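You operate a simulated robot arm through the tools that you are given. There is no shell and no other tool. Be economical: measure what you need, move in short steps, check, and stop when the job is done.

Carry out the task below with a simulated robot arm. There is one attempt and no reset: what you move stays moved.

TASK
Take the green tape and leave it on the white tile. Take the red chock and put it on the green tray. Fetch the orange cloth and set it on top of the bridge. Switch the blower switch on. Push the teal bench drawer shut. Pull the paint drawer open. Any order will do.

Only the result counts: the job must be done as asked and must still hold three seconds after the hand-in. Knocking over, shifting, dropping, spilling or breaking anything else fails it. Flat cloth is picked up by pressing the open fingertips on it (5 to 10 N) and closing them slowly along it; thin cloth reads only 2 to 8 mm in the jaws.

THE ROBOT
A 7-joint arm with a two-finger parallel gripper on a trunk, on a base that drives. Base frame: it is fixed to the floor where the robot stands at the start and does not move with it; the origin is under the middle of the robot, x ahead of it, y to its left, z up; the surface under the hand at the start is at about z = 0.76. Units: m, degrees, N and s.
With the tool pointing down near the work surface it reaches from about 0.1 to 0.66 m from the robot's upright axis, wherever it stands. Its first joint turns from -166.0 to 166.0 degrees. Places, roughly: blower switch [-0.1, -2.1, 1]; bridge (19x16x4 cm) [-2.9, 0, 0.7]; green tape (8x8x3 cm) [0.7, 0.1, 0.8]; green tray (17x9x4 cm) [0.4, -0.8, 0.8]; orange cloth (9x7x3 cm) [0.5, -1, 0.8]; paint drawer [-2, -1.9, 0.8]; red chock (6x5x5 cm) [0.4, -1.1, 0.8]; teal bench drawer [0, -2, 0.7]; white tile (10x10x1 cm) [0.4, 0.1, 0.8]. Payload 3.91 kg.
The tool frame sits at the grasp point between the pads (the TCP): z along the fingers, y along the line on which they close. The tips reach 0.03 m beyond it. Largest opening 0.11 m; finger width 0.02, thickness 0.01; the body of the gripper, 0.048 by 0.112 m, starts 0.055 m behind the TCP.
Orientation is that of the tool frame in the base frame, as a unit quaternion [x, y, z, w]. With the fingers straight down and closing along the base's y, the tool's x points along the base's -x, its y along +y and its z along -z.

THE INTERFACE
- The arm moves only by the tool step_arm. Its argument "targets" is a list of rows, each a list of 3 entries, a list of its own where there are three numbers: the turn, a rotation vector about the tool's x, y, z in units of 45 degrees (1.0 is 45 degrees), then the shift along the tool's x, y, z in units of 400 mm (1.0 is 400 mm), then the opening in per cent of the stroke, from 0 (shut) to 100 (fully open). In form: [[[wx, wy, wz], [dx, dy, dz], fingers], ...]. A call has 1 to 12 rows; each row is the pose to reach, as a shift and turn from the pose commanded when the call began, along the tool's axes at that moment. A call with a number of a shift or a turn outside -1 to 1 is refused whole. A row lasts 0.2 s, in which the tool goes at most 0.05 m and 8.6 degrees; a call with a longer step from one row to the next is refused whole, and so is a gripper value outside its range. A pose out of reach is approached as far as the arm can. The call stops where the force on the tool passes 40 N (or 10 N more than at its start, if that is more) or the arm is blocked; 0.2 s more then pass. Each finger travels about 0.072 m/s and halts on what it meets, pressing with about 41 N; the grip force reading is that of the motor and also rises with nothing between the fingers. The clock runs only during rows and for 0.2 s after the last one: add rows that repeat a pose to give the fingers time. It gives the time, the measured TCP pose, the force on the tool (base axes), the opening and the grip force at its end, in the units of the frame above (readings bear some noise), with the torque about the TCP (base axes, N m) and any sound that the robot's microphone picked up, and new pictures: "views" is both (left out), scene, wrist or none.
- Cameras (640 x 400 px; columns grow to the right, rows downward): "scene" is now at [0.0086, 0.0952, 1.1197]; the picture's right is [-0.66, -0.76, 0.00], its down [-0.39, 0.34, -0.85] and it looks along [0.64, -0.56, -0.52] (base axes); focal length 296 px, centre (320, 200). "wrist" rides on the gripper at [0.072, 0.017, -0.103] in the tool frame; the picture's right is [-0.23, 0.97, 0.00], its down [-0.76, -0.18, -0.62] and it looks along [-0.61, -0.14, 0.78] (tool axes); focal length 222 px, centre (320, 200). There is no depth. A picture from a camera that has moved, and an enlarged one, comes with that camera's place and axes in the base frame and with its lens.
- raise_lower(by): slides the trunk up (or, below 0, down) by that many m; the arm and the scene camera ride with it, the base frame stays. It gives what a move gives, with no picture.
- drive_base(legs): drives the robot by 1 to 6 legs, each [ahead, left, turn to the left] in m, m and degrees, along the robot's own axes; the way and the turn of a leg run together, so that a leg with both is an arc; at most 1.5 m and 180 degrees a leg. The arm and the cameras ride along, it lands a little off, and it stops where it bumps. It gives what a move gives, and a new picture of the scene camera.
- pan_tilt(pan, tilt): turns the head with the scene camera to pan (to the left, within 155 degrees either way) and tilt (down, from -29 to 69), counted from straight ahead of the robot. It gives what a move gives, and a new picture of the scene camera.
- zoom(camera, box): a new picture of the part [left, top, right, bottom] of that camera's present view, enlarged. It takes no simulated time.
- hand_in(): hands the job in; it is judged then, once.

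Go step by step. Nothing tells you exact positions but the pictures and the camera data: compare them with the known pose of the tool, close in by small moves and look again before you grip or let go. The budget is 165 turns and 260 pictures, counting those below and the enlarged ones. Unless the task says otherwise, let go and move clear before handing in, and close with one line.

The tools are called by a JSON object that holds its "fn" and its "kwargs". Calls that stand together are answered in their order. step_arm: Moves the arm, as the interface text tells. Its arguments: {"type":"object","properties":{"targets":{"type":"array","items":{"type":"array"}},"views":{"type":"string","enum":["both","scene","wrist","none"]}},"required":["targets"]} The other tools are called the same way: raise_lower (by) slides the trunk up or down; drive_base (legs) drives the base; pan_tilt (pan, tilt) turns the head that bears the scene camera; zoom (camera, box) takes an enlarged picture of a part of a camera's view; hand_in () hands the job in.

At the start:

```text
t: 0.0
position: [0.329, -0.2927, 0.954]
ee_rot: [0.0, 1.0, 0.0, 0.0]
contact_force: [-1.2, -0.7, -0.8]
moment: [0.0, 0.02, -0.02]
opening: 0.1097
gripper_force: 0.0
trunk travel left (down, up): [-0.177, 0.013]
robot x, y, heading: [0.0004, 0.0023, -0.2]
head pan, tilt: [-40.9, 31.4]
```

scene: 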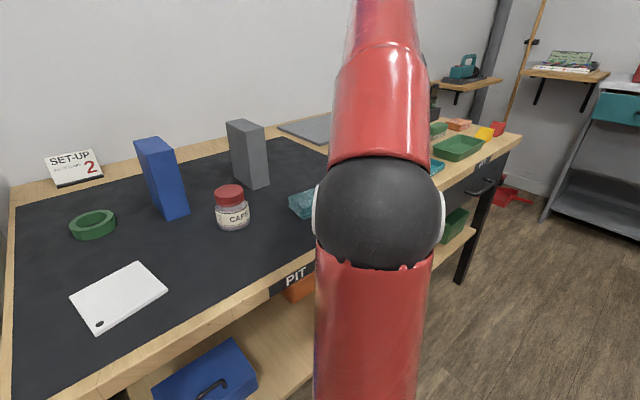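
wrist: 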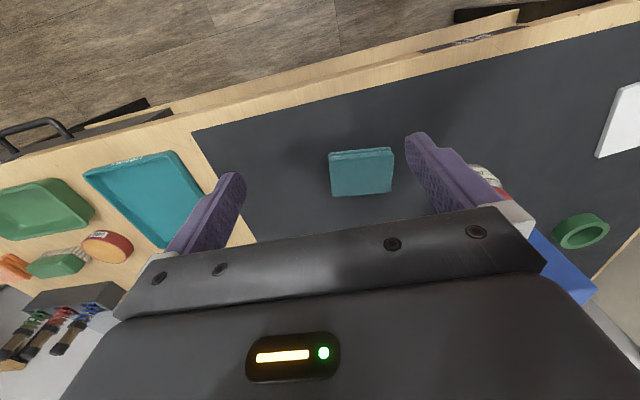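

The tape sits at about (0.66, 0.125) and the tile at about (0.44, 0.126). I'll move the hand over to the left, then forward, above the tall blocks.

{"fn": "step_arm", "kwargs": {"targets": [[[0, 0, 0], [0, 0.12, -0.02], 100], [[0, 0, 0], [0, 0.24, -0.04], 100], [[0, 0, 0], [0, 0.36, -0.06], 100], [[0, 0, 0], [0, 0.48, -0.06], 100], [[0, 0, 0], [0, 0.6, -0.06], 100], [[0, 0, 0], [0, 0.72, -0.06], 100], [[0, 0, 0], [0, 0.84, -0.06], 100], [[0, 0, 0], [0, 0.96, -0.06], 100], [[0, 0, 0], [-0.1, 1.0, -0.06], 100], [[0, 0, 0], [-0.22, 1.0, -0.06], 100], [[0, 0, 0], [-0.34, 1.0, -0.06], 100], [[0, 0, 0], [-0.45, 1.0, -0.06], 100]]}}

```text
t: 2.6
position: [0.4647, 0.1016, 0.9572]
ee_rot: [0.0, 1.0, 0.0, 0.002]
contact_force: [0.1, 0.7, 0.1]
moment: [-0.02, -0.04, 0.02]
opening: 0.11
gripper_force: 0.0
out of reach, approached as far as the arm can: row 3, 5, 6, 7, 9, 10, 11, 12
trunk travel left (down, up): [-0.177, 0.013]
robot x, y, heading: [0.0008, 0.0038, -0.1]
head pan, tilt: [-40.9, 31.4]
camera scene: at [0.0084, 0.0953, 1.1198], right [-0.66, -0.76, 0.0], down [-0.39, 0.34, -0.85], along [0.65, -0.56, -0.52], focal length 296 px, centre (320, 200)
camera wrist: at [0.3898, 0.1185, 1.0602], right [0.23, 0.97, 0.0], down [0.76, -0.18, 0.63], along [0.61, -0.14, -0.78], focal length 222 px, centre (320, 200)
```

scene: 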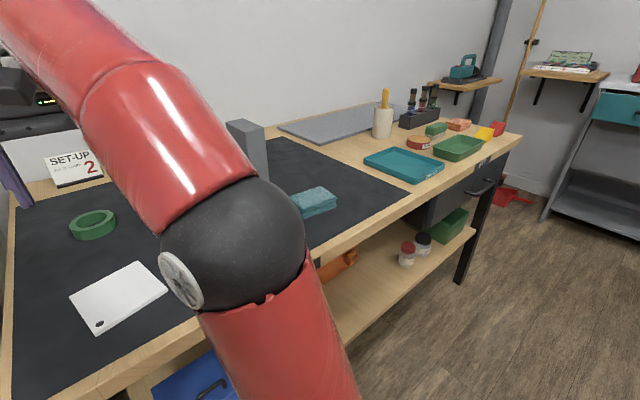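
wrist: 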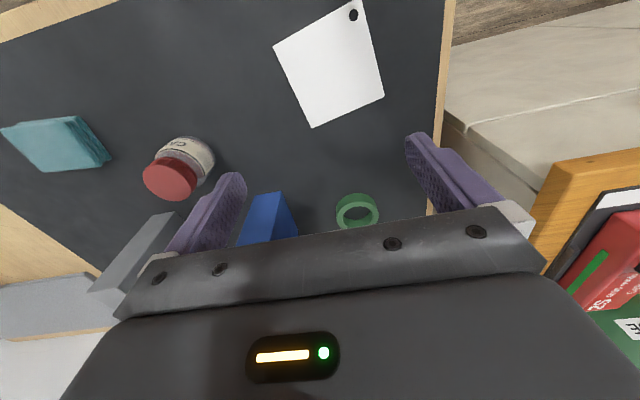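

The tape is confirmed at about (0.653, 0.124). Reach gets better lower down, so I'll lower the hand here above the tile area and then go forward.

{"fn": "step_arm", "kwargs": {"targets": [[[0, 0, 0], [0, 0.04, 0.1], 100], [[0, 0, 0], [0, 0.04, 0.2], 100], [[0, 0, 0], [0, 0.04, 0.3], 100], [[0, 0, 0], [0, 0.04, 0.3], 100]], "views": "none"}}

{"fn": "drive_base", "kwargs": {"legs": [[0.05, 0, 0]]}}

```text
t: 3.6
position: [0.4659, 0.117, 0.8361]
ee_rot: [0.0, 1.0, 0.0, 0.0]
contact_force: [-0.2, -0.2, -0.8]
moment: [0.0, 0.01, 0.01]
opening: 0.1101
gripper_force: 0.1
trunk travel left (down, up): [-0.177, 0.013]
robot x, y, heading: [-0.0014, 0.0007, 0.0]
head pan, tilt: [-40.9, 31.4]
```

```text
t: 4.5
position: [0.5152, 0.117, 0.835]
ee_rot: [0.001, 1.0, -0.001, 0.0]
contact_force: [0.1, 0.5, -0.7]
moment: [-0.01, 0.02, 0.0]
opening: 0.1099
gripper_force: 0.0
trunk travel left (down, up): [-0.177, 0.013]
robot x, y, heading: [0.0522, -0.0002, -0.2]
head pan, tilt: [-40.9, 31.4]
camera scene: at [0.0592, 0.0954, 1.1197], right [-0.66, -0.76, 0.0], down [-0.39, 0.34, -0.85], along [0.64, -0.56, -0.52], focal length 296 px, centre (320, 200)
```

scene: 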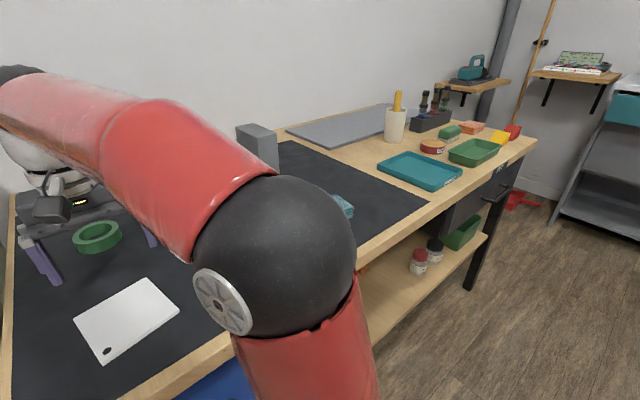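

No bump. Now I'll go forward over the tape at z≈0.835 and look.

{"fn": "step_arm", "kwargs": {"targets": [[[0, 0, 0], [-0.115, 0.017, 0], 100], [[0, 0, 0], [-0.23, 0.017, 0], 100], [[0, 0, 0], [-0.345, 0.017, 0], 100], [[0, 0, 0], [-0.345, 0.017, 0], 100]]}}

```text
t: 5.5
position: [0.6552, 0.1246, 0.8354]
ee_rot: [0.0, 1.0, 0.0, -0.001]
contact_force: [-0.7, -0.9, 0.7]
moment: [0.0, 0.02, 0.0]
opening: 0.1104
gripper_force: 0.0
trunk travel left (down, up): [-0.177, 0.013]
robot x, y, heading: [0.051, 0.0025, 0.1]
head pan, tilt: [-40.9, 31.4]
camera scene: at [0.0593, 0.0954, 1.1197], right [-0.66, -0.76, 0.0], down [-0.39, 0.34, -0.85], along [0.64, -0.56, -0.52], focal length 296 px, centre (320, 200)
camera wrist: at [0.5815, 0.1421, 0.9389], right [0.23, 0.97, 0.0], down [0.76, -0.18, 0.62], along [0.61, -0.14, -0.78], focal length 222 px, centre (320, 200)
```

scene: 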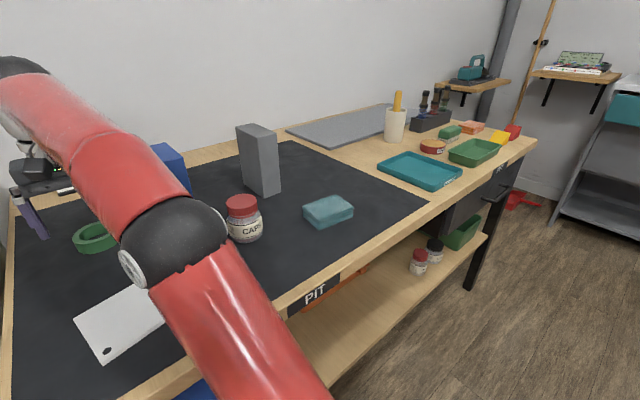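
wrist: 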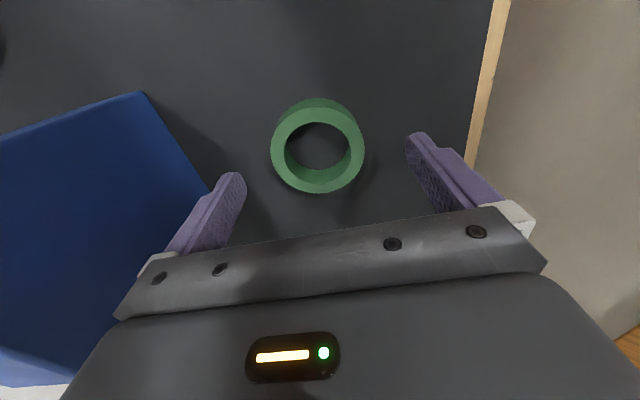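

The tape is centred at (0.652, 0.1245) with clear sides. I'll lower to z≈0.797 and close.

{"fn": "step_arm", "kwargs": {"targets": [[[0, 0, 0], [0.005, 0, 0.05], 100], [[0, 0, 0], [0.005, 0, 0.095], 100], [[0, 0, 0], [0.005, 0, 0.095], 70], [[0, 0, 0], [0.005, 0, 0.095], 60], [[0, 0, 0], [0.005, 0, 0.095], 50], [[0, 0, 0], [0.005, 0, 0.095], 50]]}}

```text
t: 6.9
position: [0.6528, 0.1242, 0.797]
ee_rot: [0.0, 1.0, 0.0, 0.0]
contact_force: [0.0, 0.2, 0.1]
moment: [-0.04, -0.02, 0.01]
opening: 0.0697
gripper_force: 41.4
trunk travel left (down, up): [-0.177, 0.013]
robot x, y, heading: [0.0492, 0.0002, 0.0]
head pan, tilt: [-40.9, 31.4]
camera scene: at [0.0594, 0.0954, 1.1197], right [-0.66, -0.76, 0.0], down [-0.39, 0.34, -0.85], along [0.64, -0.56, -0.52], focal length 296 px, centre (320, 200)
camera wrist: at [0.579, 0.1414, 0.9011], right [0.23, 0.97, 0.0], down [0.76, -0.18, 0.62], along [0.61, -0.14, -0.78], focal length 222 px, centre (320, 200)
```

scene: 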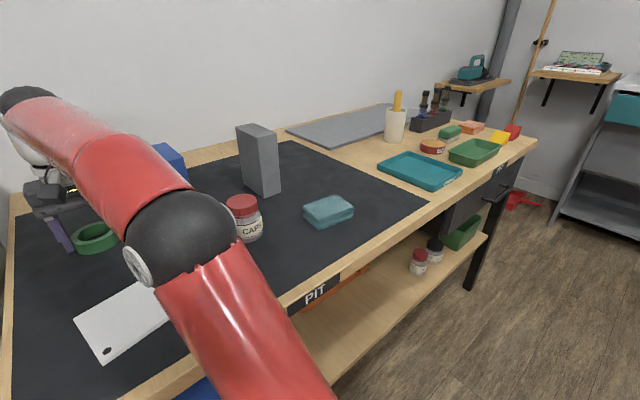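
wrist: 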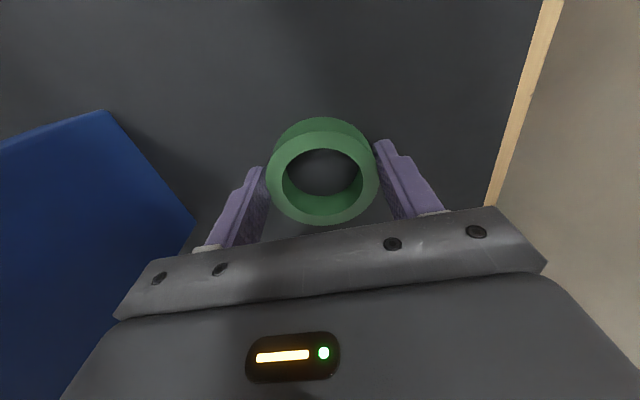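

The tape is held at 70 mm. I'll lift it and carry it to the tile at (0.434, 0.125).

{"fn": "step_arm", "kwargs": {"targets": [[[0, 0, 0], [0, 0, -0.06], 50], [[0, 0, 0], [0, 0, -0.12], 50], [[0, 0, 0], [0.11, 0, -0.12], 50], [[0, 0, 0], [0.22, 0, -0.12], 50], [[0, 0, 0], [0.33, 0, -0.12], 50], [[0, 0, 0], [0.44, 0, -0.12], 50], [[0, 0, 0], [0.547, 0.002, -0.12], 50], [[0, 0, 0], [0.547, 0.002, -0.12], 50]]}}

```text
t: 8.7
position: [0.4316, 0.1238, 0.846]
ee_rot: [0.0, 1.0, 0.001, 0.0]
contact_force: [0.0, -0.1, -0.1]
moment: [-0.01, -0.01, 0.01]
opening: 0.0699
gripper_force: 41.0
trunk travel left (down, up): [-0.177, 0.013]
robot x, y, heading: [0.0473, -0.0013, 0.1]
head pan, tilt: [-40.9, 31.4]
camera scene: at [0.0593, 0.0954, 1.1197], right [-0.66, -0.76, 0.0], down [-0.39, 0.34, -0.85], along [0.64, -0.56, -0.52], focal length 296 px, centre (320, 200)
camera wrist: at [0.3579, 0.1406, 0.9503], right [0.23, 0.97, 0.0], down [0.76, -0.18, 0.62], along [0.61, -0.14, -0.78], focal length 222 px, centre (320, 200)
```

scene: 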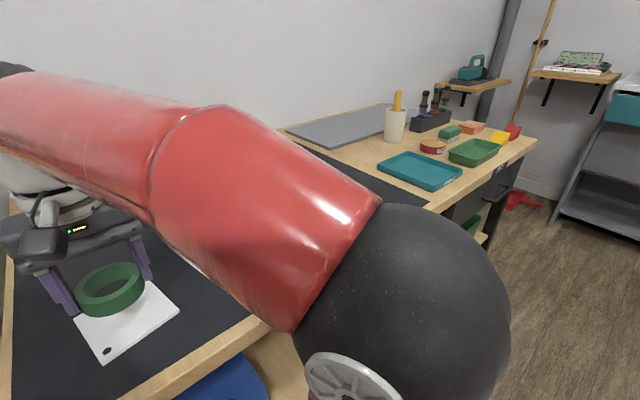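
wrist: 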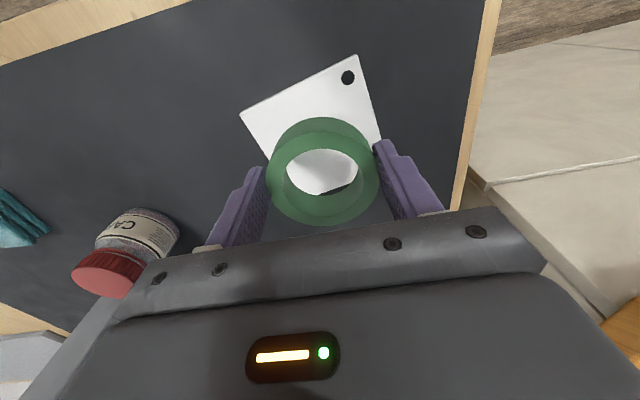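

The tile centre measures about (0.439, 0.124). I'll shift slightly, lower until contact just above the tile, and release.

{"fn": "step_arm", "kwargs": {"targets": [[[0, 0, 0], [-0.017, 0, 0.05], 50], [[0, 0, 0], [-0.017, 0, 0.085], 50], [[0, 0, 0], [-0.017, 0, 0.097], 50], [[0, 0, 0], [-0.017, 0, 0.097], 50]], "views": "wrist"}}

```text
t: 9.7
position: [0.44, 0.123, 0.8071]
ee_rot: [-0.001, 1.0, 0.001, 0.0]
contact_force: [0.4, 0.3, -0.8]
moment: [0.0, 0.01, 0.02]
opening: 0.0696
gripper_force: 41.0
trunk travel left (down, up): [-0.177, 0.013]
robot x, y, heading: [0.0526, 0.0002, 0.2]
head pan, tilt: [-40.9, 31.4]
camera wrist: at [0.3651, 0.141, 0.9116], right [0.23, 0.97, 0.0], down [0.76, -0.18, 0.62], along [0.61, -0.14, -0.78], focal length 222 px, centre (320, 200)
```

wrist: 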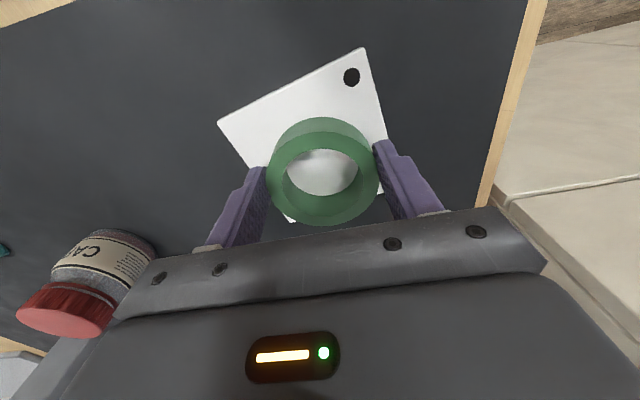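

The tile centre works out to (0.438, 0.123), so the tape is centred. I'll settle 1 mm lower, open and rise.

{"fn": "step_arm", "kwargs": {"targets": [[[0, 0, 0], [0, 0, 0.003], 50], [[0, 0, 0], [0, 0, 0.003], 80], [[0, 0, 0], [0, 0, 0.003], 100], [[0, 0, 0], [0, 0, 0.003], 100], [[0, 0, 0], [0, 0, -0.1], 100], [[0, 0, 0], [0, 0, -0.2], 100], [[0, 0, 0], [0, 0, -0.3], 100]], "views": "wrist"}}

```text
t: 11.3
position: [0.4385, 0.1238, 0.9276]
ee_rot: [0.0, 1.0, 0.0, 0.0]
contact_force: [0.4, 0.1, 0.3]
moment: [0.01, -0.01, 0.04]
opening: 0.1099
gripper_force: 0.0
trunk travel left (down, up): [-0.177, 0.013]
robot x, y, heading: [0.0517, 0.0011, -0.0]
head pan, tilt: [-40.9, 31.4]
camera wrist: at [0.3646, 0.1405, 1.0321], right [0.23, 0.97, 0.0], down [0.76, -0.18, 0.62], along [0.61, -0.14, -0.78], focal length 222 px, centre (320, 200)
```

wrist: 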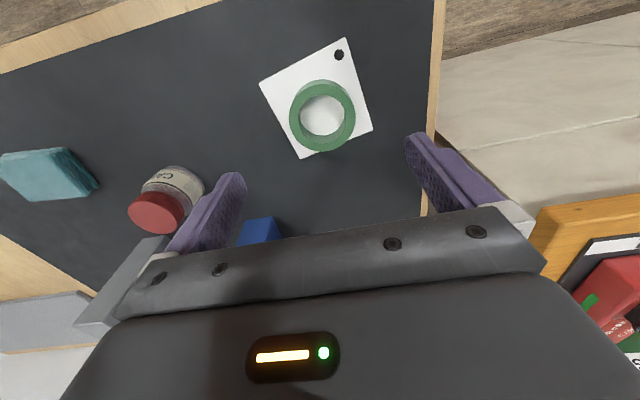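

The tape rests on the tile. I'll withdraw the arm to a carry pose, then drive right to the tray, cloth and chock.

{"fn": "step_arm", "kwargs": {"targets": [[[0, 0, 0], [0.1, 0, -0.06], 100], [[0, 0, 0], [0.2, -0.05, -0.07], 100], [[0, 0, 0], [0.2, -0.17, -0.07], 100], [[0, 0, 0], [0.2, -0.29, -0.07], 100], [[0, 0, 0], [0.2, -0.41, -0.07], 100], [[0, 0, 0], [0.2, -0.53, -0.07], 100], [[0, 0, 0], [0.2, -0.65, -0.07], 100], [[0, 0, 0], [0.2, -0.77, -0.07], 100], [[0, 0, 0], [0.2, -0.89, -0.07], 100], [[0, 0, 0], [0.2, -1.0, -0.07], 100]], "views": "none"}}

{"fn": "drive_base", "kwargs": {"legs": [[-0.07, 0, 0], [0, -0.92, 0]]}}

```text
t: 13.5
position: [0.3609, -0.2757, 0.9539]
ee_rot: [-0.001, 1.0, 0.0, 0.0]
contact_force: [-0.1, 0.7, 0.1]
moment: [-0.01, -0.01, 0.0]
opening: 0.11
gripper_force: 0.0
trunk travel left (down, up): [-0.177, 0.013]
robot x, y, heading: [0.0511, -0.0002, 0.0]
head pan, tilt: [-40.9, 31.4]
```

```text
t: 18.9
position: [0.2881, -1.1892, 0.9538]
ee_rot: [0.001, 1.0, 0.0, 0.0]
contact_force: [-0.6, -0.6, -0.3]
moment: [-0.02, 0.05, -0.04]
opening: 0.11
gripper_force: 0.1
trunk travel left (down, up): [-0.177, 0.013]
robot x, y, heading: [-0.0211, -0.9122, -0.4]
head pan, tilt: [-40.9, 31.4]
camera scene: at [-0.0124, -0.8171, 1.1197], right [-0.66, -0.75, 0.0], down [-0.39, 0.34, -0.85], along [0.64, -0.56, -0.52], focal length 296 px, centre (320, 200)
```

scene: 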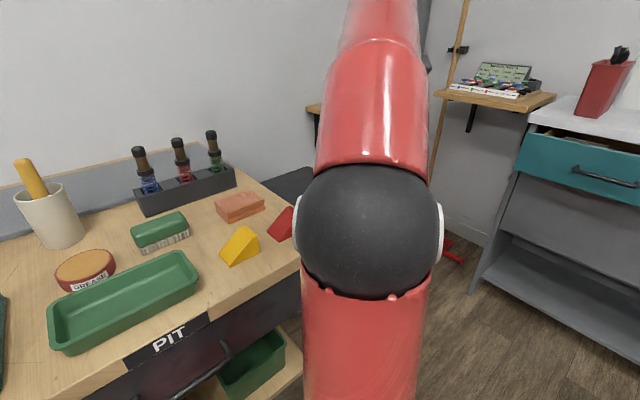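

The tray, cloth (pinkish-orange block), yellow wedge and red chock are ahead. I'll move the hand a little toward the chock and look with both cameras.

{"fn": "step_arm", "kwargs": {"targets": [[[0, 0, 0], [0, 0.12, 0], 100], [[0, 0, 0], [0, 0.24, 0], 100], [[0, 0, 0], [0, 0.24, 0], 100]]}}

```text
t: 19.7
position: [0.2883, -1.0914, 0.9564]
ee_rot: [0.0, 1.0, 0.0, 0.001]
contact_force: [-0.3, 0.0, 0.2]
moment: [0.04, 0.01, 0.02]
opening: 0.1101
gripper_force: 0.1
trunk travel left (down, up): [-0.177, 0.013]
robot x, y, heading: [-0.0226, -0.9135, -0.2]
head pan, tilt: [-40.9, 31.4]
camera scene: at [-0.0124, -0.8171, 1.1197], right [-0.66, -0.75, 0.0], down [-0.39, 0.34, -0.85], along [0.64, -0.56, -0.52], focal length 296 px, centre (320, 200)
camera wrist: at [0.2141, -1.0736, 1.0594], right [0.23, 0.97, 0.0], down [0.76, -0.18, 0.62], along [0.61, -0.14, -0.78], focal length 222 px, centre (320, 200)
```

scene: 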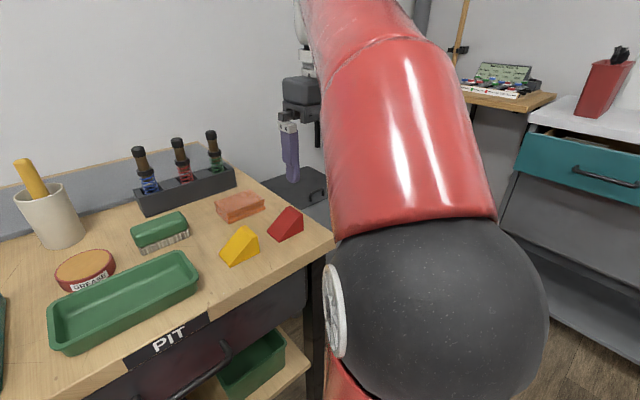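
wrist: 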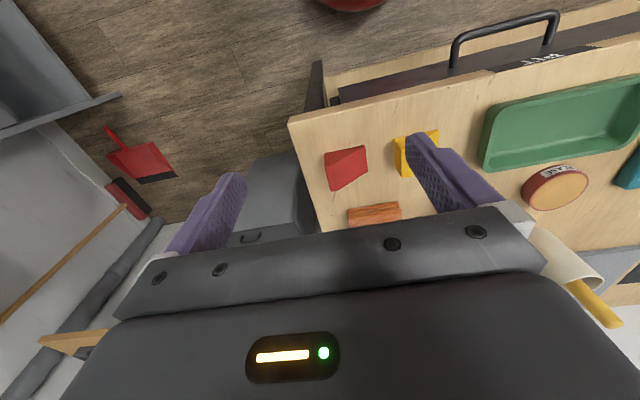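

The chock is at about (0.381, -1.073), next to a yellow wedge at about (0.385, -0.977). I'll zoom in to see its shape.

{"fn": "zoom", "kwargs": {"camera": "wrist", "box": [280, 100, 480, 225]}}

{"fn": "zoom", "kwargs": {"camera": "scene", "box": [200, 170, 340, 280]}}

```text
3.20 times, centred on (380, 162) of wrist
camera zoom: at [0.2141, -1.0736, 1.0594], right [0.23, 0.97, 0.0], down [0.76, -0.18, 0.62], along [0.61, -0.14, -0.78], focal length 711 px, centre (128, 320)
```

zoom: 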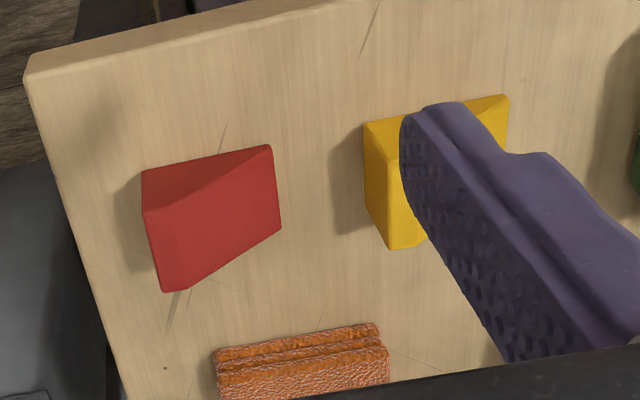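

```text
3.64 times, centred on (270, 225) of scene
camera zoom: at [-0.0124, -0.8171, 1.1197], right [-0.66, -0.75, 0.0], down [-0.39, 0.34, -0.85], along [0.64, -0.56, -0.52], focal length 1076 px, centre (502, 109)
```

zoom: 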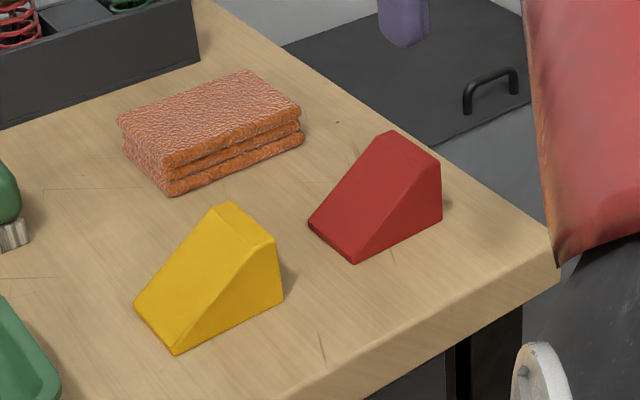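

The chock's parallel sides face ±x, centred around (0.389, -1.075), so I'll grip along x. That needs a 90° yaw, done in two calls while moving above it.

{"fn": "step_arm", "kwargs": {"targets": [[[0, 0, 0.17], [-0.06, 0.033, 0], 100], [[0, 0, 0.34], [-0.12, 0.033, 0], 100], [[0, 0, 0.51], [-0.18, 0.033, 0], 100], [[0, 0, 0.68], [-0.25, 0.033, 0], 100], [[0, 0, 0.85], [-0.25, 0.033, 0], 100], [[0, 0, 1.0], [-0.25, 0.033, 0], 100]], "views": "none"}}

{"fn": "step_arm", "kwargs": {"targets": [[[0, 0, 0.17], [0, 0, 0], 100], [[0, 0, 0.34], [0, 0, 0], 100], [[0, 0, 0.51], [0, 0, 0], 100], [[0, 0, 0.68], [0, 0, 0], 100], [[0, 0, 0.85], [0, 0, 0], 100], [[0, 0, 1.0], [0, 0, 0], 100], [[0, 0, 1.0], [0, 0, 0], 100]]}}

```text
t: 21.1
position: [0.3883, -1.0803, 0.9543]
ee_rot: [0.385, 0.923, 0.001, 0.0]
contact_force: [-0.1, -0.1, 0.6]
moment: [0.0, -0.02, 0.01]
opening: 0.1098
gripper_force: 0.0
trunk travel left (down, up): [-0.177, 0.013]
robot x, y, heading: [-0.0217, -0.9098, -0.2]
head pan, tilt: [-40.9, 31.4]
```

```text
t: 22.7
position: [0.3889, -1.0786, 0.9548]
ee_rot: [0.709, 0.705, 0.0, 0.0]
contact_force: [-0.4, -0.6, 0.2]
moment: [0.02, 0.02, -0.01]
opening: 0.1103
gripper_force: 0.1
trunk travel left (down, up): [-0.177, 0.013]
robot x, y, heading: [-0.0188, -0.9123, -0.4]
head pan, tilt: [-40.9, 31.4]
camera scene: at [-0.0124, -0.8171, 1.1197], right [-0.66, -0.75, 0.0], down [-0.39, 0.34, -0.85], along [0.64, -0.56, -0.52], focal length 296 px, centre (320, 200)
camera wrist: at [0.4045, -1.0066, 1.058], right [0.97, -0.23, 0.0], down [-0.18, -0.76, 0.62], along [-0.14, -0.61, -0.78], focal length 222 px, centre (320, 200)
```

scene: 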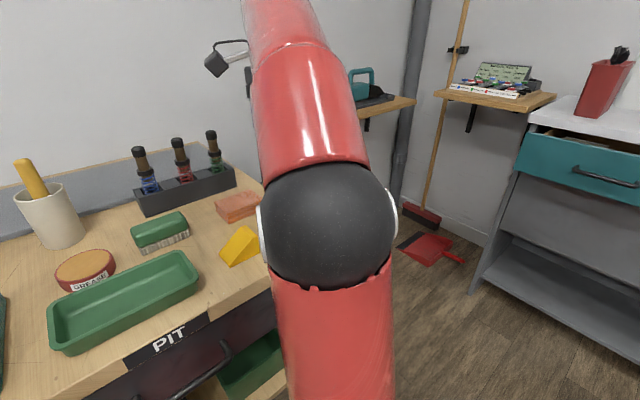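
wrist: 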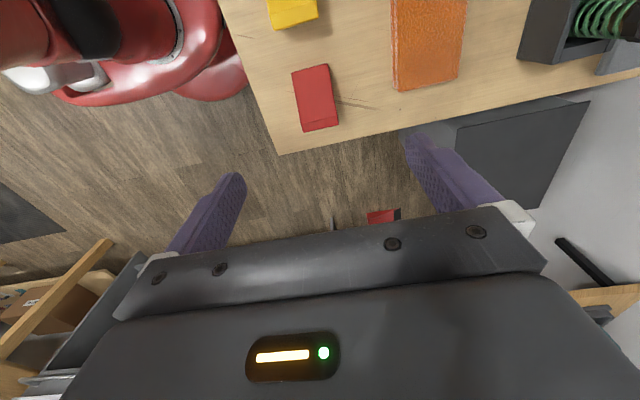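

I place the chock centre at (0.386, -1.075), with the cloth edge at x≈0.47. I'll descend with the opening at 80% and close.

{"fn": "step_arm", "kwargs": {"targets": [[[0, 0, 0], [0, -0.006, 0.12], 80], [[0, 0, 0], [0, -0.006, 0.24], 80], [[0, 0, 0], [0, -0.006, 0.32], 80], [[0, 0, 0], [0, -0.006, 0.32], 80]], "views": "wrist"}}

```text
t: 23.7
position: [0.3869, -1.0778, 0.8258]
ee_rot: [0.708, 0.706, 0.001, 0.001]
contact_force: [0.0, 0.8, -0.8]
moment: [-0.04, 0.0, 0.01]
opening: 0.0879
gripper_force: 0.0
trunk travel left (down, up): [-0.177, 0.013]
robot x, y, heading: [-0.0205, -0.9135, -0.1]
head pan, tilt: [-40.9, 31.4]
camera wrist: at [0.4025, -1.0051, 0.9291], right [0.97, -0.23, 0.0], down [-0.18, -0.76, 0.62], along [-0.14, -0.61, -0.78], focal length 222 px, centre (320, 200)
```

wrist: 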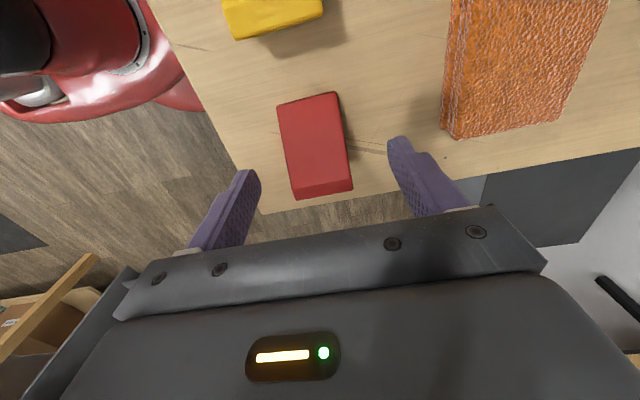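

The chock is centred between the fingers. I'll lower and close.

{"fn": "step_arm", "kwargs": {"targets": [[[0, 0, 0], [0, 0, 0.05], 80], [[0, 0, 0], [0, 0, 0.075], 80], [[0, 0, 0], [0, 0, 0.075], 60], [[0, 0, 0], [0, 0, 0.075], 45], [[0, 0, 0], [0, 0, 0.075], 25], [[0, 0, 0], [0, 0, 0.075], 25], [[0, 0, 0], [0, 0, -0.05], 25], [[0, 0, 0], [0, 0, -0.17], 25]]}}

```text
t: 25.5
position: [0.3853, -1.0806, 0.8952]
ee_rot: [0.708, 0.707, 0.001, -0.001]
contact_force: [0.1, 1.3, -0.5]
moment: [-0.05, -0.02, 0.0]
opening: 0.0434
gripper_force: 40.7
trunk travel left (down, up): [-0.177, 0.013]
robot x, y, heading: [-0.0201, -0.9117, -0.1]
head pan, tilt: [-40.9, 31.4]
camera scene: at [-0.0123, -0.8171, 1.1197], right [-0.66, -0.75, 0.0], down [-0.39, 0.34, -0.85], along [0.64, -0.56, -0.52], focal length 296 px, centre (320, 200)
camera wrist: at [0.4009, -1.0074, 0.9992], right [0.97, -0.23, 0.0], down [-0.18, -0.76, 0.62], along [-0.14, -0.61, -0.78], focal length 222 px, centre (320, 200)
```

scene: 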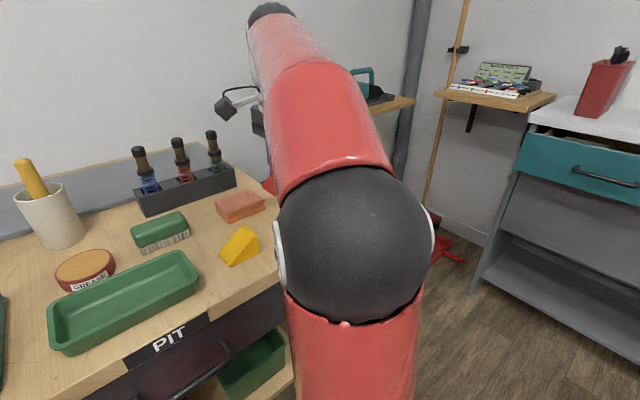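
wrist: 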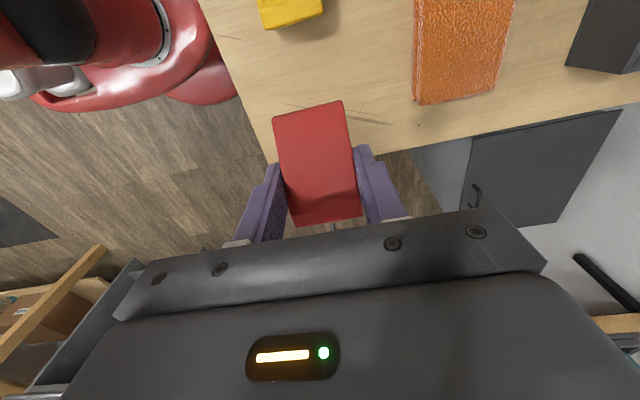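

The chock is held at 43 mm. I'll carry it to above the tray at about (0.37, -0.81), turning back 90° so the fingers close along the tray's length.

{"fn": "step_arm", "kwargs": {"targets": [[[0, 0, -0.17], [0.12, -0.01, -0.05], 25], [[0, 0, -0.34], [0.24, -0.02, -0.05], 25], [[0, 0, -0.51], [0.36, -0.03, -0.05], 25], [[0, 0, -0.68], [0.48, -0.04, -0.05], 25], [[0, 0, -0.85], [0.6, -0.04, -0.05], 25], [[0, 0, -1.0], [0.66, -0.04, -0.05], 25]], "views": "none"}}

{"fn": "step_arm", "kwargs": {"targets": [[[0, 0, -0.17], [0, 0, 0], 25], [[0, 0, -0.34], [0, 0, 0], 25], [[0, 0, -0.51], [0, 0, 0], 25], [[0, 0, -0.68], [0, 0, 0], 25], [[0, 0, -0.85], [0, 0, 0], 25], [[0, 0, -1.0], [0, 0, 0], 25], [[0, 0, -1.0], [0, 0, 0], 25]]}}

```text
refused: row 1 steps farther than a row can; nothing moved
```

```text
t: 27.1
position: [0.3871, -1.0799, 0.8934]
ee_rot: [0.383, 0.924, 0.0, 0.0]
contact_force: [-0.2, -0.2, -1.6]
moment: [0.0, 0.02, -0.02]
opening: 0.0435
gripper_force: 41.3
trunk travel left (down, up): [-0.177, 0.013]
robot x, y, heading: [-0.021, -0.9111, 0.0]
head pan, tilt: [-40.9, 31.4]
camera scene: at [-0.0123, -0.8171, 1.1197], right [-0.66, -0.75, 0.0], down [-0.39, 0.34, -0.85], along [0.64, -0.56, -0.52], focal length 296 px, centre (320, 200)
camera wrist: at [0.3453, -1.0164, 0.9984], right [0.85, 0.53, 0.0], down [0.41, -0.66, 0.62], along [0.33, -0.53, -0.78], focal length 222 px, centre (320, 200)
```

scene: 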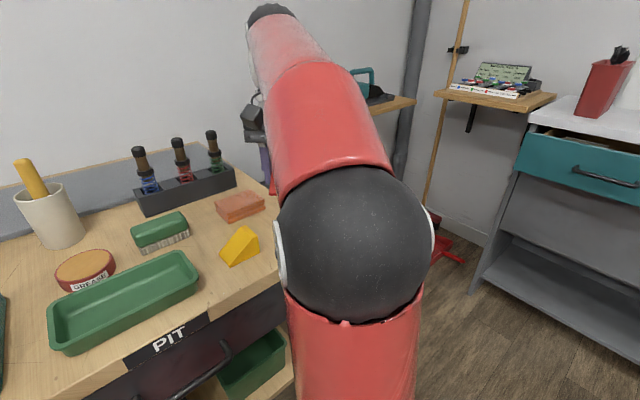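
wrist: 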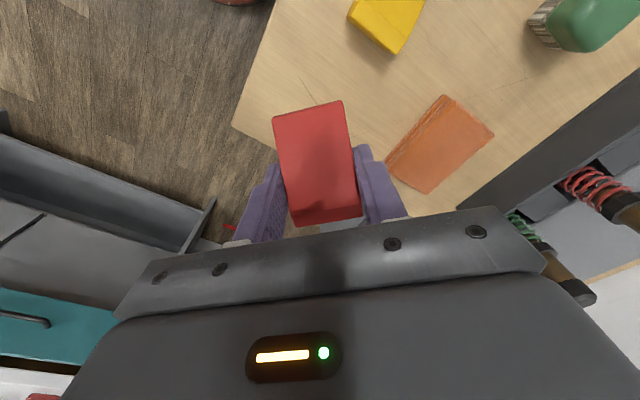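

Only the turn ran, which is harmless. I'll finish the turn and raise slightly, then move to the tray.

{"fn": "step_arm", "kwargs": {"targets": [[[0, 0, -0.17], [0, 0, -0.02], 25], [[0, 0, -0.34], [0, 0, -0.04], 25], [[0, 0, -0.51], [0, 0, -0.06], 25], [[0, 0, -0.68], [0, 0, -0.06], 25], [[0, 0, -0.85], [0, 0, -0.06], 25], [[0, 0, -1.0], [0, 0, -0.06], 25], [[0, 0, -1.0], [0, 0, -0.06], 25]], "views": "none"}}

{"fn": "step_arm", "kwargs": {"targets": [[[0, 0, 0], [0.01, 0.12, 0], 25], [[0, 0, 0], [0.02, 0.24, 0], 25], [[0, 0, 0], [0.03, 0.36, 0], 25], [[0, 0, 0], [0.04, 0.48, 0], 25], [[0, 0, 0], [0.04, 0.6, 0], 25], [[0, 0, 0], [0.04, 0.67, 0], 25], [[0, 0, 0], [0.04, 0.67, 0], 25]]}}

```text
t: 28.7
position: [0.3862, -1.0795, 0.918]
ee_rot: [0.001, 1.0, 0.0, -0.001]
contact_force: [0.0, 0.2, -1.7]
moment: [-0.04, -0.01, 0.01]
opening: 0.0432
gripper_force: 41.0
trunk travel left (down, up): [-0.177, 0.013]
robot x, y, heading: [-0.0235, -0.9146, -0.1]
head pan, tilt: [-40.9, 31.4]
```

```text
t: 30.3
position: [0.3703, -0.8122, 0.917]
ee_rot: [0.001, 1.0, 0.0, 0.0]
contact_force: [0.6, -0.2, -0.4]
moment: [-0.04, -0.01, -0.01]
opening: 0.0435
gripper_force: 40.9
trunk travel left (down, up): [-0.177, 0.013]
robot x, y, heading: [-0.0213, -0.912, 0.1]
head pan, tilt: [-40.9, 31.4]
camera scene: at [-0.0124, -0.817, 1.1197], right [-0.66, -0.75, 0.0], down [-0.39, 0.34, -0.85], along [0.64, -0.56, -0.52], focal length 296 px, centre (320, 200)
camera wrist: at [0.2966, -0.7942, 1.0214], right [0.23, 0.97, 0.0], down [0.76, -0.18, 0.62], along [0.61, -0.14, -0.78], focal length 222 px, centre (320, 200)
```

scene: 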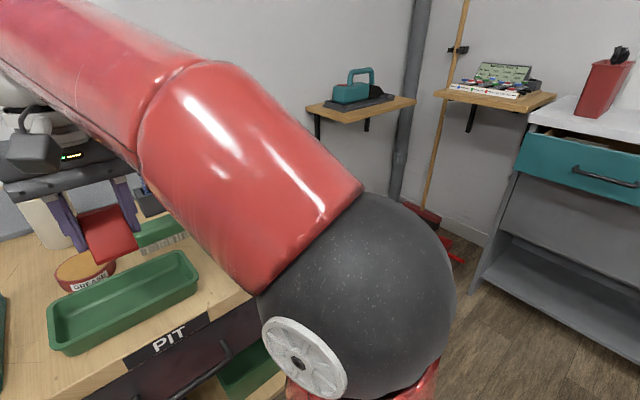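
wrist: 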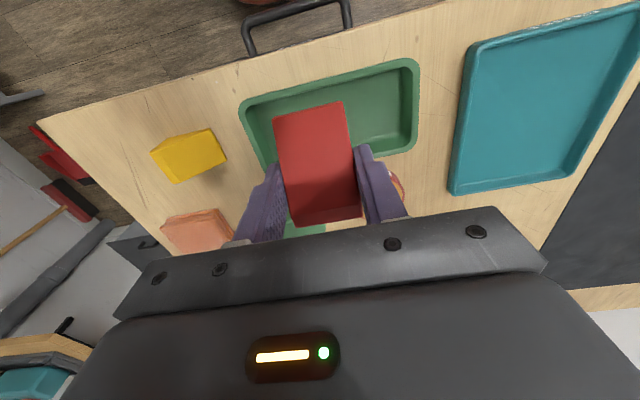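

The tray centre measures about (0.380, -0.80). I'll align so the chock sits within the rim and lower most of the way.

{"fn": "step_arm", "kwargs": {"targets": [[[0, 0, 0], [-0.04, 0.03, 0], 25], [[0, 0, 0], [-0.04, 0.03, 0.1], 25], [[0, 0, 0], [-0.04, 0.03, 0.19], 25], [[0, 0, 0], [-0.04, 0.03, 0.19], 25]]}}

```text
t: 31.3
position: [0.3857, -0.7987, 0.8409]
ee_rot: [0.001, 1.0, 0.0, 0.0]
contact_force: [0.0, 0.5, 0.0]
moment: [-0.01, 0.04, 0.02]
opening: 0.0433
gripper_force: 40.7
trunk travel left (down, up): [-0.177, 0.013]
robot x, y, heading: [-0.0206, -0.9109, -0.2]
head pan, tilt: [-40.9, 31.4]
camera scene: at [-0.0124, -0.817, 1.1197], right [-0.66, -0.75, 0.0], down [-0.39, 0.34, -0.85], along [0.64, -0.56, -0.52], focal length 296 px, centre (320, 200)
camera wrist: at [0.313, -0.7818, 0.9441], right [0.23, 0.97, 0.0], down [0.76, -0.18, 0.62], along [0.61, -0.14, -0.78], focal length 222 px, centre (320, 200)
```

scene: 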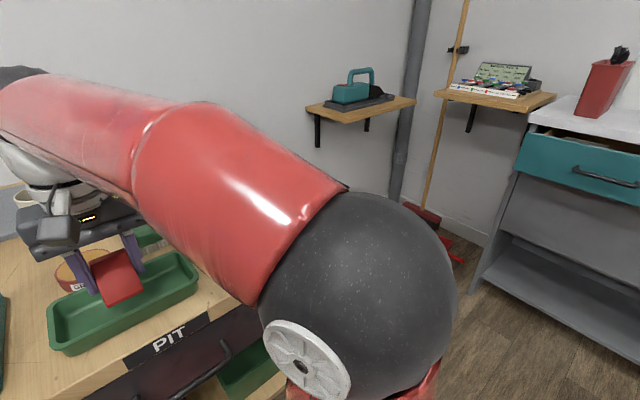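
wrist: 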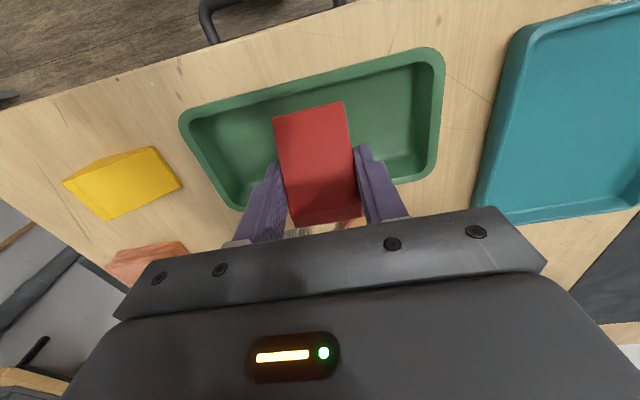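

I'll zoom in to check the fit against the tray floor.

{"fn": "zoom", "kwargs": {"camera": "wrist", "box": [170, 30, 460, 240]}}

{"fn": "zoom", "kwargs": {"camera": "scene", "box": [30, 220, 230, 360]}}

```text
1.90 times, centred on (315, 135) of wrist
camera zoom: at [0.313, -0.7818, 0.9441], right [0.23, 0.97, 0.0], down [0.76, -0.18, 0.62], along [0.61, -0.14, -0.78], focal length 423 px, centre (330, 324)
```

zoom: 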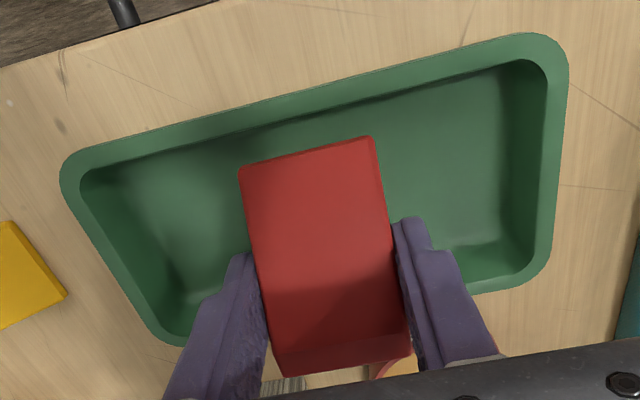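

```text
2.86 times, centred on (130, 290) of scene
camera zoom: at [-0.0124, -0.817, 1.1197], right [-0.66, -0.75, 0.0], down [-0.39, 0.34, -0.85], along [0.64, -0.56, -0.52], focal length 845 px, centre (863, -57)
```

zoom: 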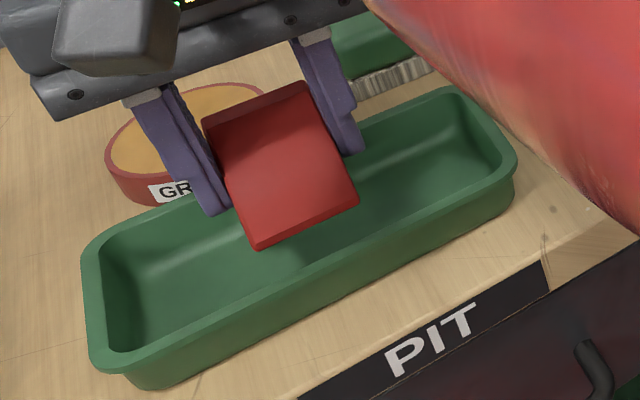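

The chock is centred over the tray (x 0.335–0.425). I'll lower slowly while watching the force.

{"fn": "step_arm", "kwargs": {"targets": [[[0, 0, 0], [0, 0, 0.05], 25], [[0, 0, 0], [0, 0, 0.08], 25], [[0, 0, 0], [0, 0, 0.09], 25], [[0, 0, 0], [0, 0, 0.095], 25], [[0, 0, 0], [0, 0, 0.095], 25]], "views": "wrist"}}

```text
t: 32.5
position: [0.3869, -0.8001, 0.8035]
ee_rot: [0.001, 1.0, 0.0, 0.0]
contact_force: [-0.5, -0.7, -1.4]
moment: [-0.03, 0.03, -0.03]
opening: 0.0435
gripper_force: 40.7
trunk travel left (down, up): [-0.177, 0.013]
robot x, y, heading: [-0.0201, -0.9085, -0.0]
head pan, tilt: [-40.9, 31.4]
camera wrist: at [0.3126, -0.7818, 0.9068], right [0.23, 0.97, 0.0], down [0.76, -0.18, 0.62], along [0.61, -0.14, -0.78], focal length 222 px, centre (320, 200)
```

wrist: 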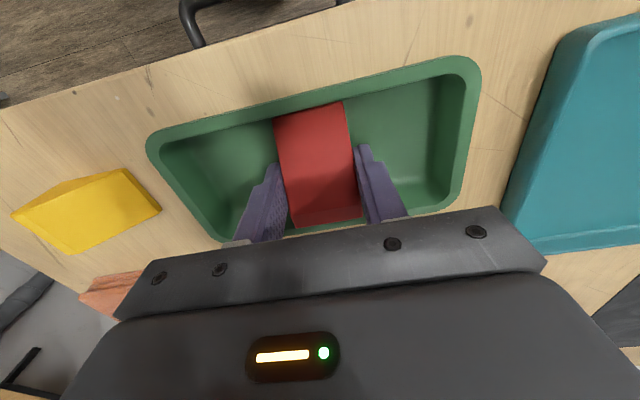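

No contact yet. I'll lower a few more millimetres in small steps.

{"fn": "step_arm", "kwargs": {"targets": [[[0, 0, 0], [0, 0, 0.004], 25], [[0, 0, 0], [0, 0, 0.008], 25], [[0, 0, 0], [0, 0, 0.01], 25]], "views": "none"}}

```text
t: 33.3
position: [0.3858, -0.7994, 0.799]
ee_rot: [0.0, 1.0, 0.0, 0.0]
contact_force: [0.9, -0.5, -0.4]
moment: [0.02, 0.03, -0.01]
opening: 0.0432
gripper_force: 40.8
trunk travel left (down, up): [-0.177, 0.013]
robot x, y, heading: [-0.0243, -0.9125, -0.0]
head pan, tilt: [-40.9, 31.4]
```

It's within a millimetre or two of the floor. I'll release gently and rise.

{"fn": "step_arm", "kwargs": {"targets": [[[0, 0, 0], [0, 0, 0.004], 25], [[0, 0, 0], [0, 0, 0.004], 50], [[0, 0, 0], [0, 0, 0.004], 70], [[0, 0, 0], [0, 0, 0.004], 70], [[0, 0, 0], [0, 0, -0.08], 70], [[0, 0, 0], [0, 0, -0.2], 70], [[0, 0, 0], [0, 0, -0.3], 70]]}}

```text
t: 34.9
position: [0.3862, -0.7964, 0.9211]
ee_rot: [0.001, 1.0, 0.0, 0.0]
contact_force: [0.4, 0.8, 0.8]
moment: [0.01, -0.02, -0.03]
opening: 0.077
gripper_force: 0.0
trunk travel left (down, up): [-0.177, 0.013]
robot x, y, heading: [-0.0183, -0.9127, -0.0]
head pan, tilt: [-40.9, 31.4]
camera scene: at [-0.0124, -0.817, 1.1197], right [-0.66, -0.75, 0.0], down [-0.39, 0.34, -0.85], along [0.64, -0.56, -0.52], focal length 296 px, centre (320, 200)
camera wrist: at [0.3125, -0.7801, 1.0259], right [0.23, 0.97, 0.0], down [0.76, -0.18, 0.62], along [0.61, -0.14, -0.78], focal length 222 px, centre (320, 200)
```

scene: 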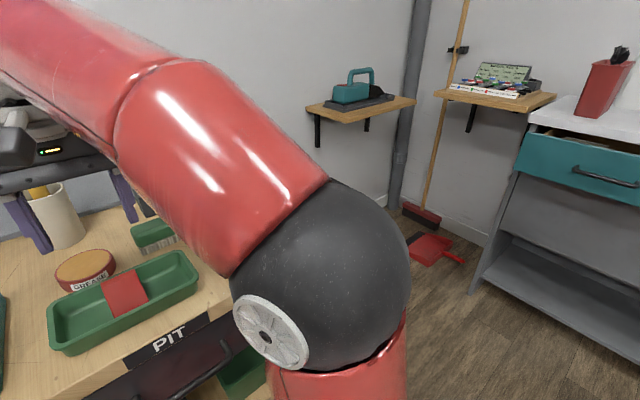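
wrist: 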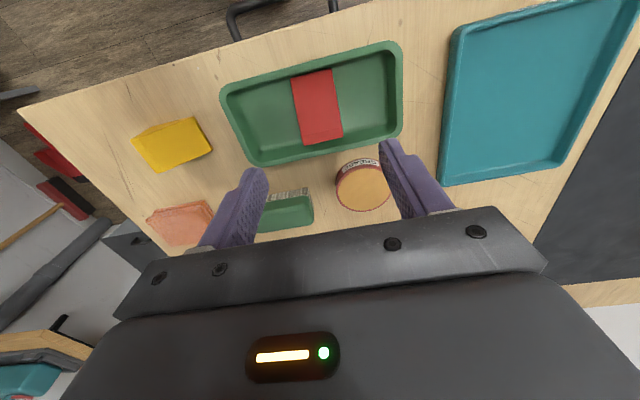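

The chock sits in the tray. Next is the cloth at about (0.51, -1.043), axis-aligned with x as its short side, so I'll grip along x with the hand yawed 90°.

{"fn": "step_arm", "kwargs": {"targets": [[[0, 0, 0.16], [0, -0.1, 0], 70], [[0, 0, 0.32], [0, -0.2, 0], 90], [[0, 0, 0.48], [0, -0.3, 0], 100], [[0, 0, 0.64], [0, -0.4, 0], 100], [[0, 0, 0.8], [0, -0.5, 0], 100], [[0, 0, 0.96], [0, -0.6, 0], 100], [[0, 0, 1.0], [0, -0.617, 0], 100]], "views": "none"}}

{"fn": "step_arm", "kwargs": {"targets": [[[0, 0, 0.17], [0, 0, 0.03], 100], [[0, 0, 0.34], [0, 0, 0.06], 100], [[0, 0, 0.51], [0, 0, 0.09], 100], [[0, 0, 0.68], [0, 0, 0.125], 100], [[0, 0, 0.85], [0, 0, 0.125], 100], [[0, 0, 1.0], [0, 0, 0.125], 100], [[0, 0, 1.0], [0, 0, 0.125], 100]], "views": "none"}}

{"fn": "step_arm", "kwargs": {"targets": [[[0, 0, 0], [0, 0.1, 0], 100], [[0, 0, 0], [0, 0.2, 0], 100], [[0, 0, 0], [0, 0.31, 0], 100], [[0, 0, 0], [0, 0.31, 0], 100]]}}

```text
t: 36.5
position: [0.3859, -1.0476, 0.9224]
ee_rot: [0.384, 0.923, -0.001, 0.0]
contact_force: [0.1, 0.9, 0.3]
moment: [0.02, -0.02, 0.02]
opening: 0.11
gripper_force: 0.1
trunk travel left (down, up): [-0.177, 0.013]
robot x, y, heading: [-0.0211, -0.9119, 0.1]
head pan, tilt: [-40.9, 31.4]
```

```text
t: 38.1
position: [0.3854, -1.047, 0.8695]
ee_rot: [0.708, 0.706, 0.0, 0.0]
contact_force: [-1.3, 0.6, -0.5]
moment: [-0.01, 0.01, 0.01]
opening: 0.1101
gripper_force: 0.0
trunk travel left (down, up): [-0.177, 0.013]
robot x, y, heading: [-0.0233, -0.9101, 0.1]
head pan, tilt: [-40.9, 31.4]
```

```text
t: 39.1
position: [0.5079, -1.0494, 0.8702]
ee_rot: [0.707, 0.707, -0.001, 0.0]
contact_force: [-0.6, 0.6, -0.5]
moment: [0.01, -0.03, -0.01]
opening: 0.1097
gripper_force: 0.0
trunk travel left (down, up): [-0.177, 0.013]
robot x, y, heading: [-0.0223, -0.9108, 0.1]
head pan, tilt: [-40.9, 31.4]
camera scene: at [-0.0124, -0.817, 1.1197], right [-0.66, -0.75, 0.0], down [-0.39, 0.34, -0.85], along [0.64, -0.56, -0.52], focal length 296 px, centre (320, 200)
camera wrist: at [0.5236, -0.9757, 0.974], right [0.97, -0.23, 0.0], down [-0.18, -0.76, 0.62], along [-0.14, -0.61, -0.78], focal length 222 px, centre (320, 200)
```

scene: 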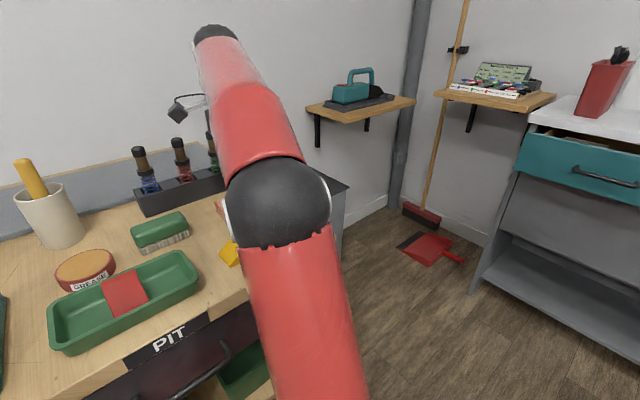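
wrist: 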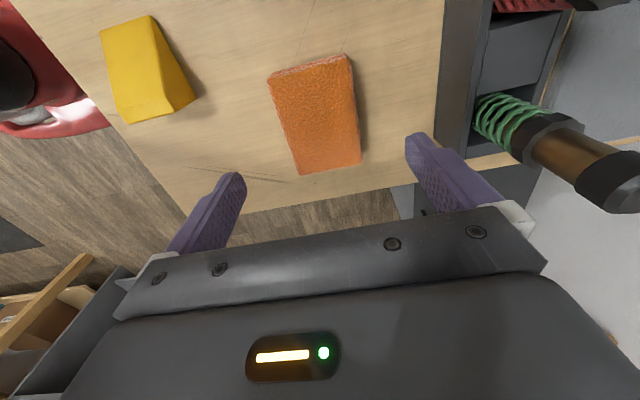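

The cloth is centred at about (0.508, -1.038). I'll lower around it and close.

{"fn": "step_arm", "kwargs": {"targets": [[[0, 0, 0], [0.025, 0, 0.09], 100], [[0, 0, 0], [0.025, 0, 0.18], 100], [[0, 0, 0], [0.025, 0, 0.185], 100], [[0, 0, 0], [0.025, 0, 0.185], 80], [[0, 0, 0], [0.025, 0, 0.185], 65], [[0, 0, 0], [0.025, 0, 0.185], 55], [[0, 0, 0], [0.025, 0, 0.185], 45], [[0, 0, 0], [0.025, 0, 0.185], 45]]}}

```text
t: 40.9
position: [0.5084, -1.0379, 0.797]
ee_rot: [0.707, 0.707, 0.0, 0.0]
contact_force: [-0.4, -0.2, 0.9]
moment: [0.04, -0.01, 0.0]
opening: 0.0637
gripper_force: 41.1
trunk travel left (down, up): [-0.177, 0.013]
robot x, y, heading: [-0.0213, -0.9135, -0.1]
head pan, tilt: [-40.9, 31.4]
camera scene: at [-0.0123, -0.8171, 1.1197], right [-0.66, -0.75, 0.0], down [-0.39, 0.34, -0.85], along [0.64, -0.56, -0.52], focal length 296 px, centre (320, 200)
camera wrist: at [0.5243, -0.965, 0.9011], right [0.97, -0.23, 0.0], down [-0.18, -0.76, 0.62], along [-0.14, -0.61, -0.78], focal length 222 px, centre (320, 200)
```

scene: 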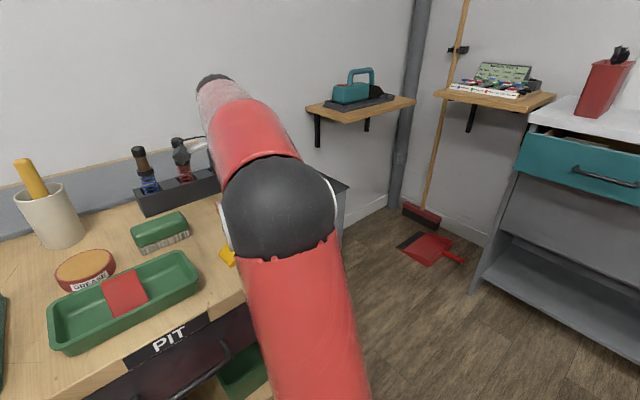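
wrist: 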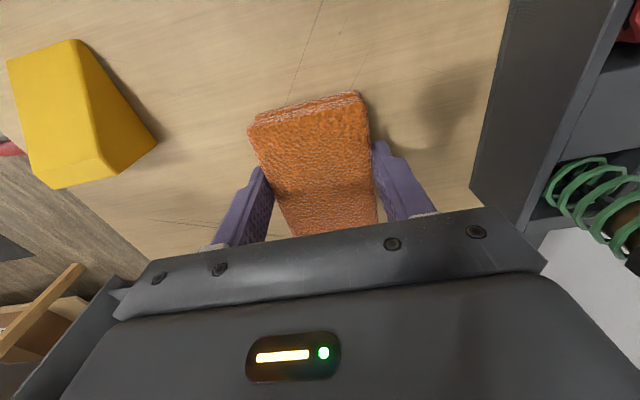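

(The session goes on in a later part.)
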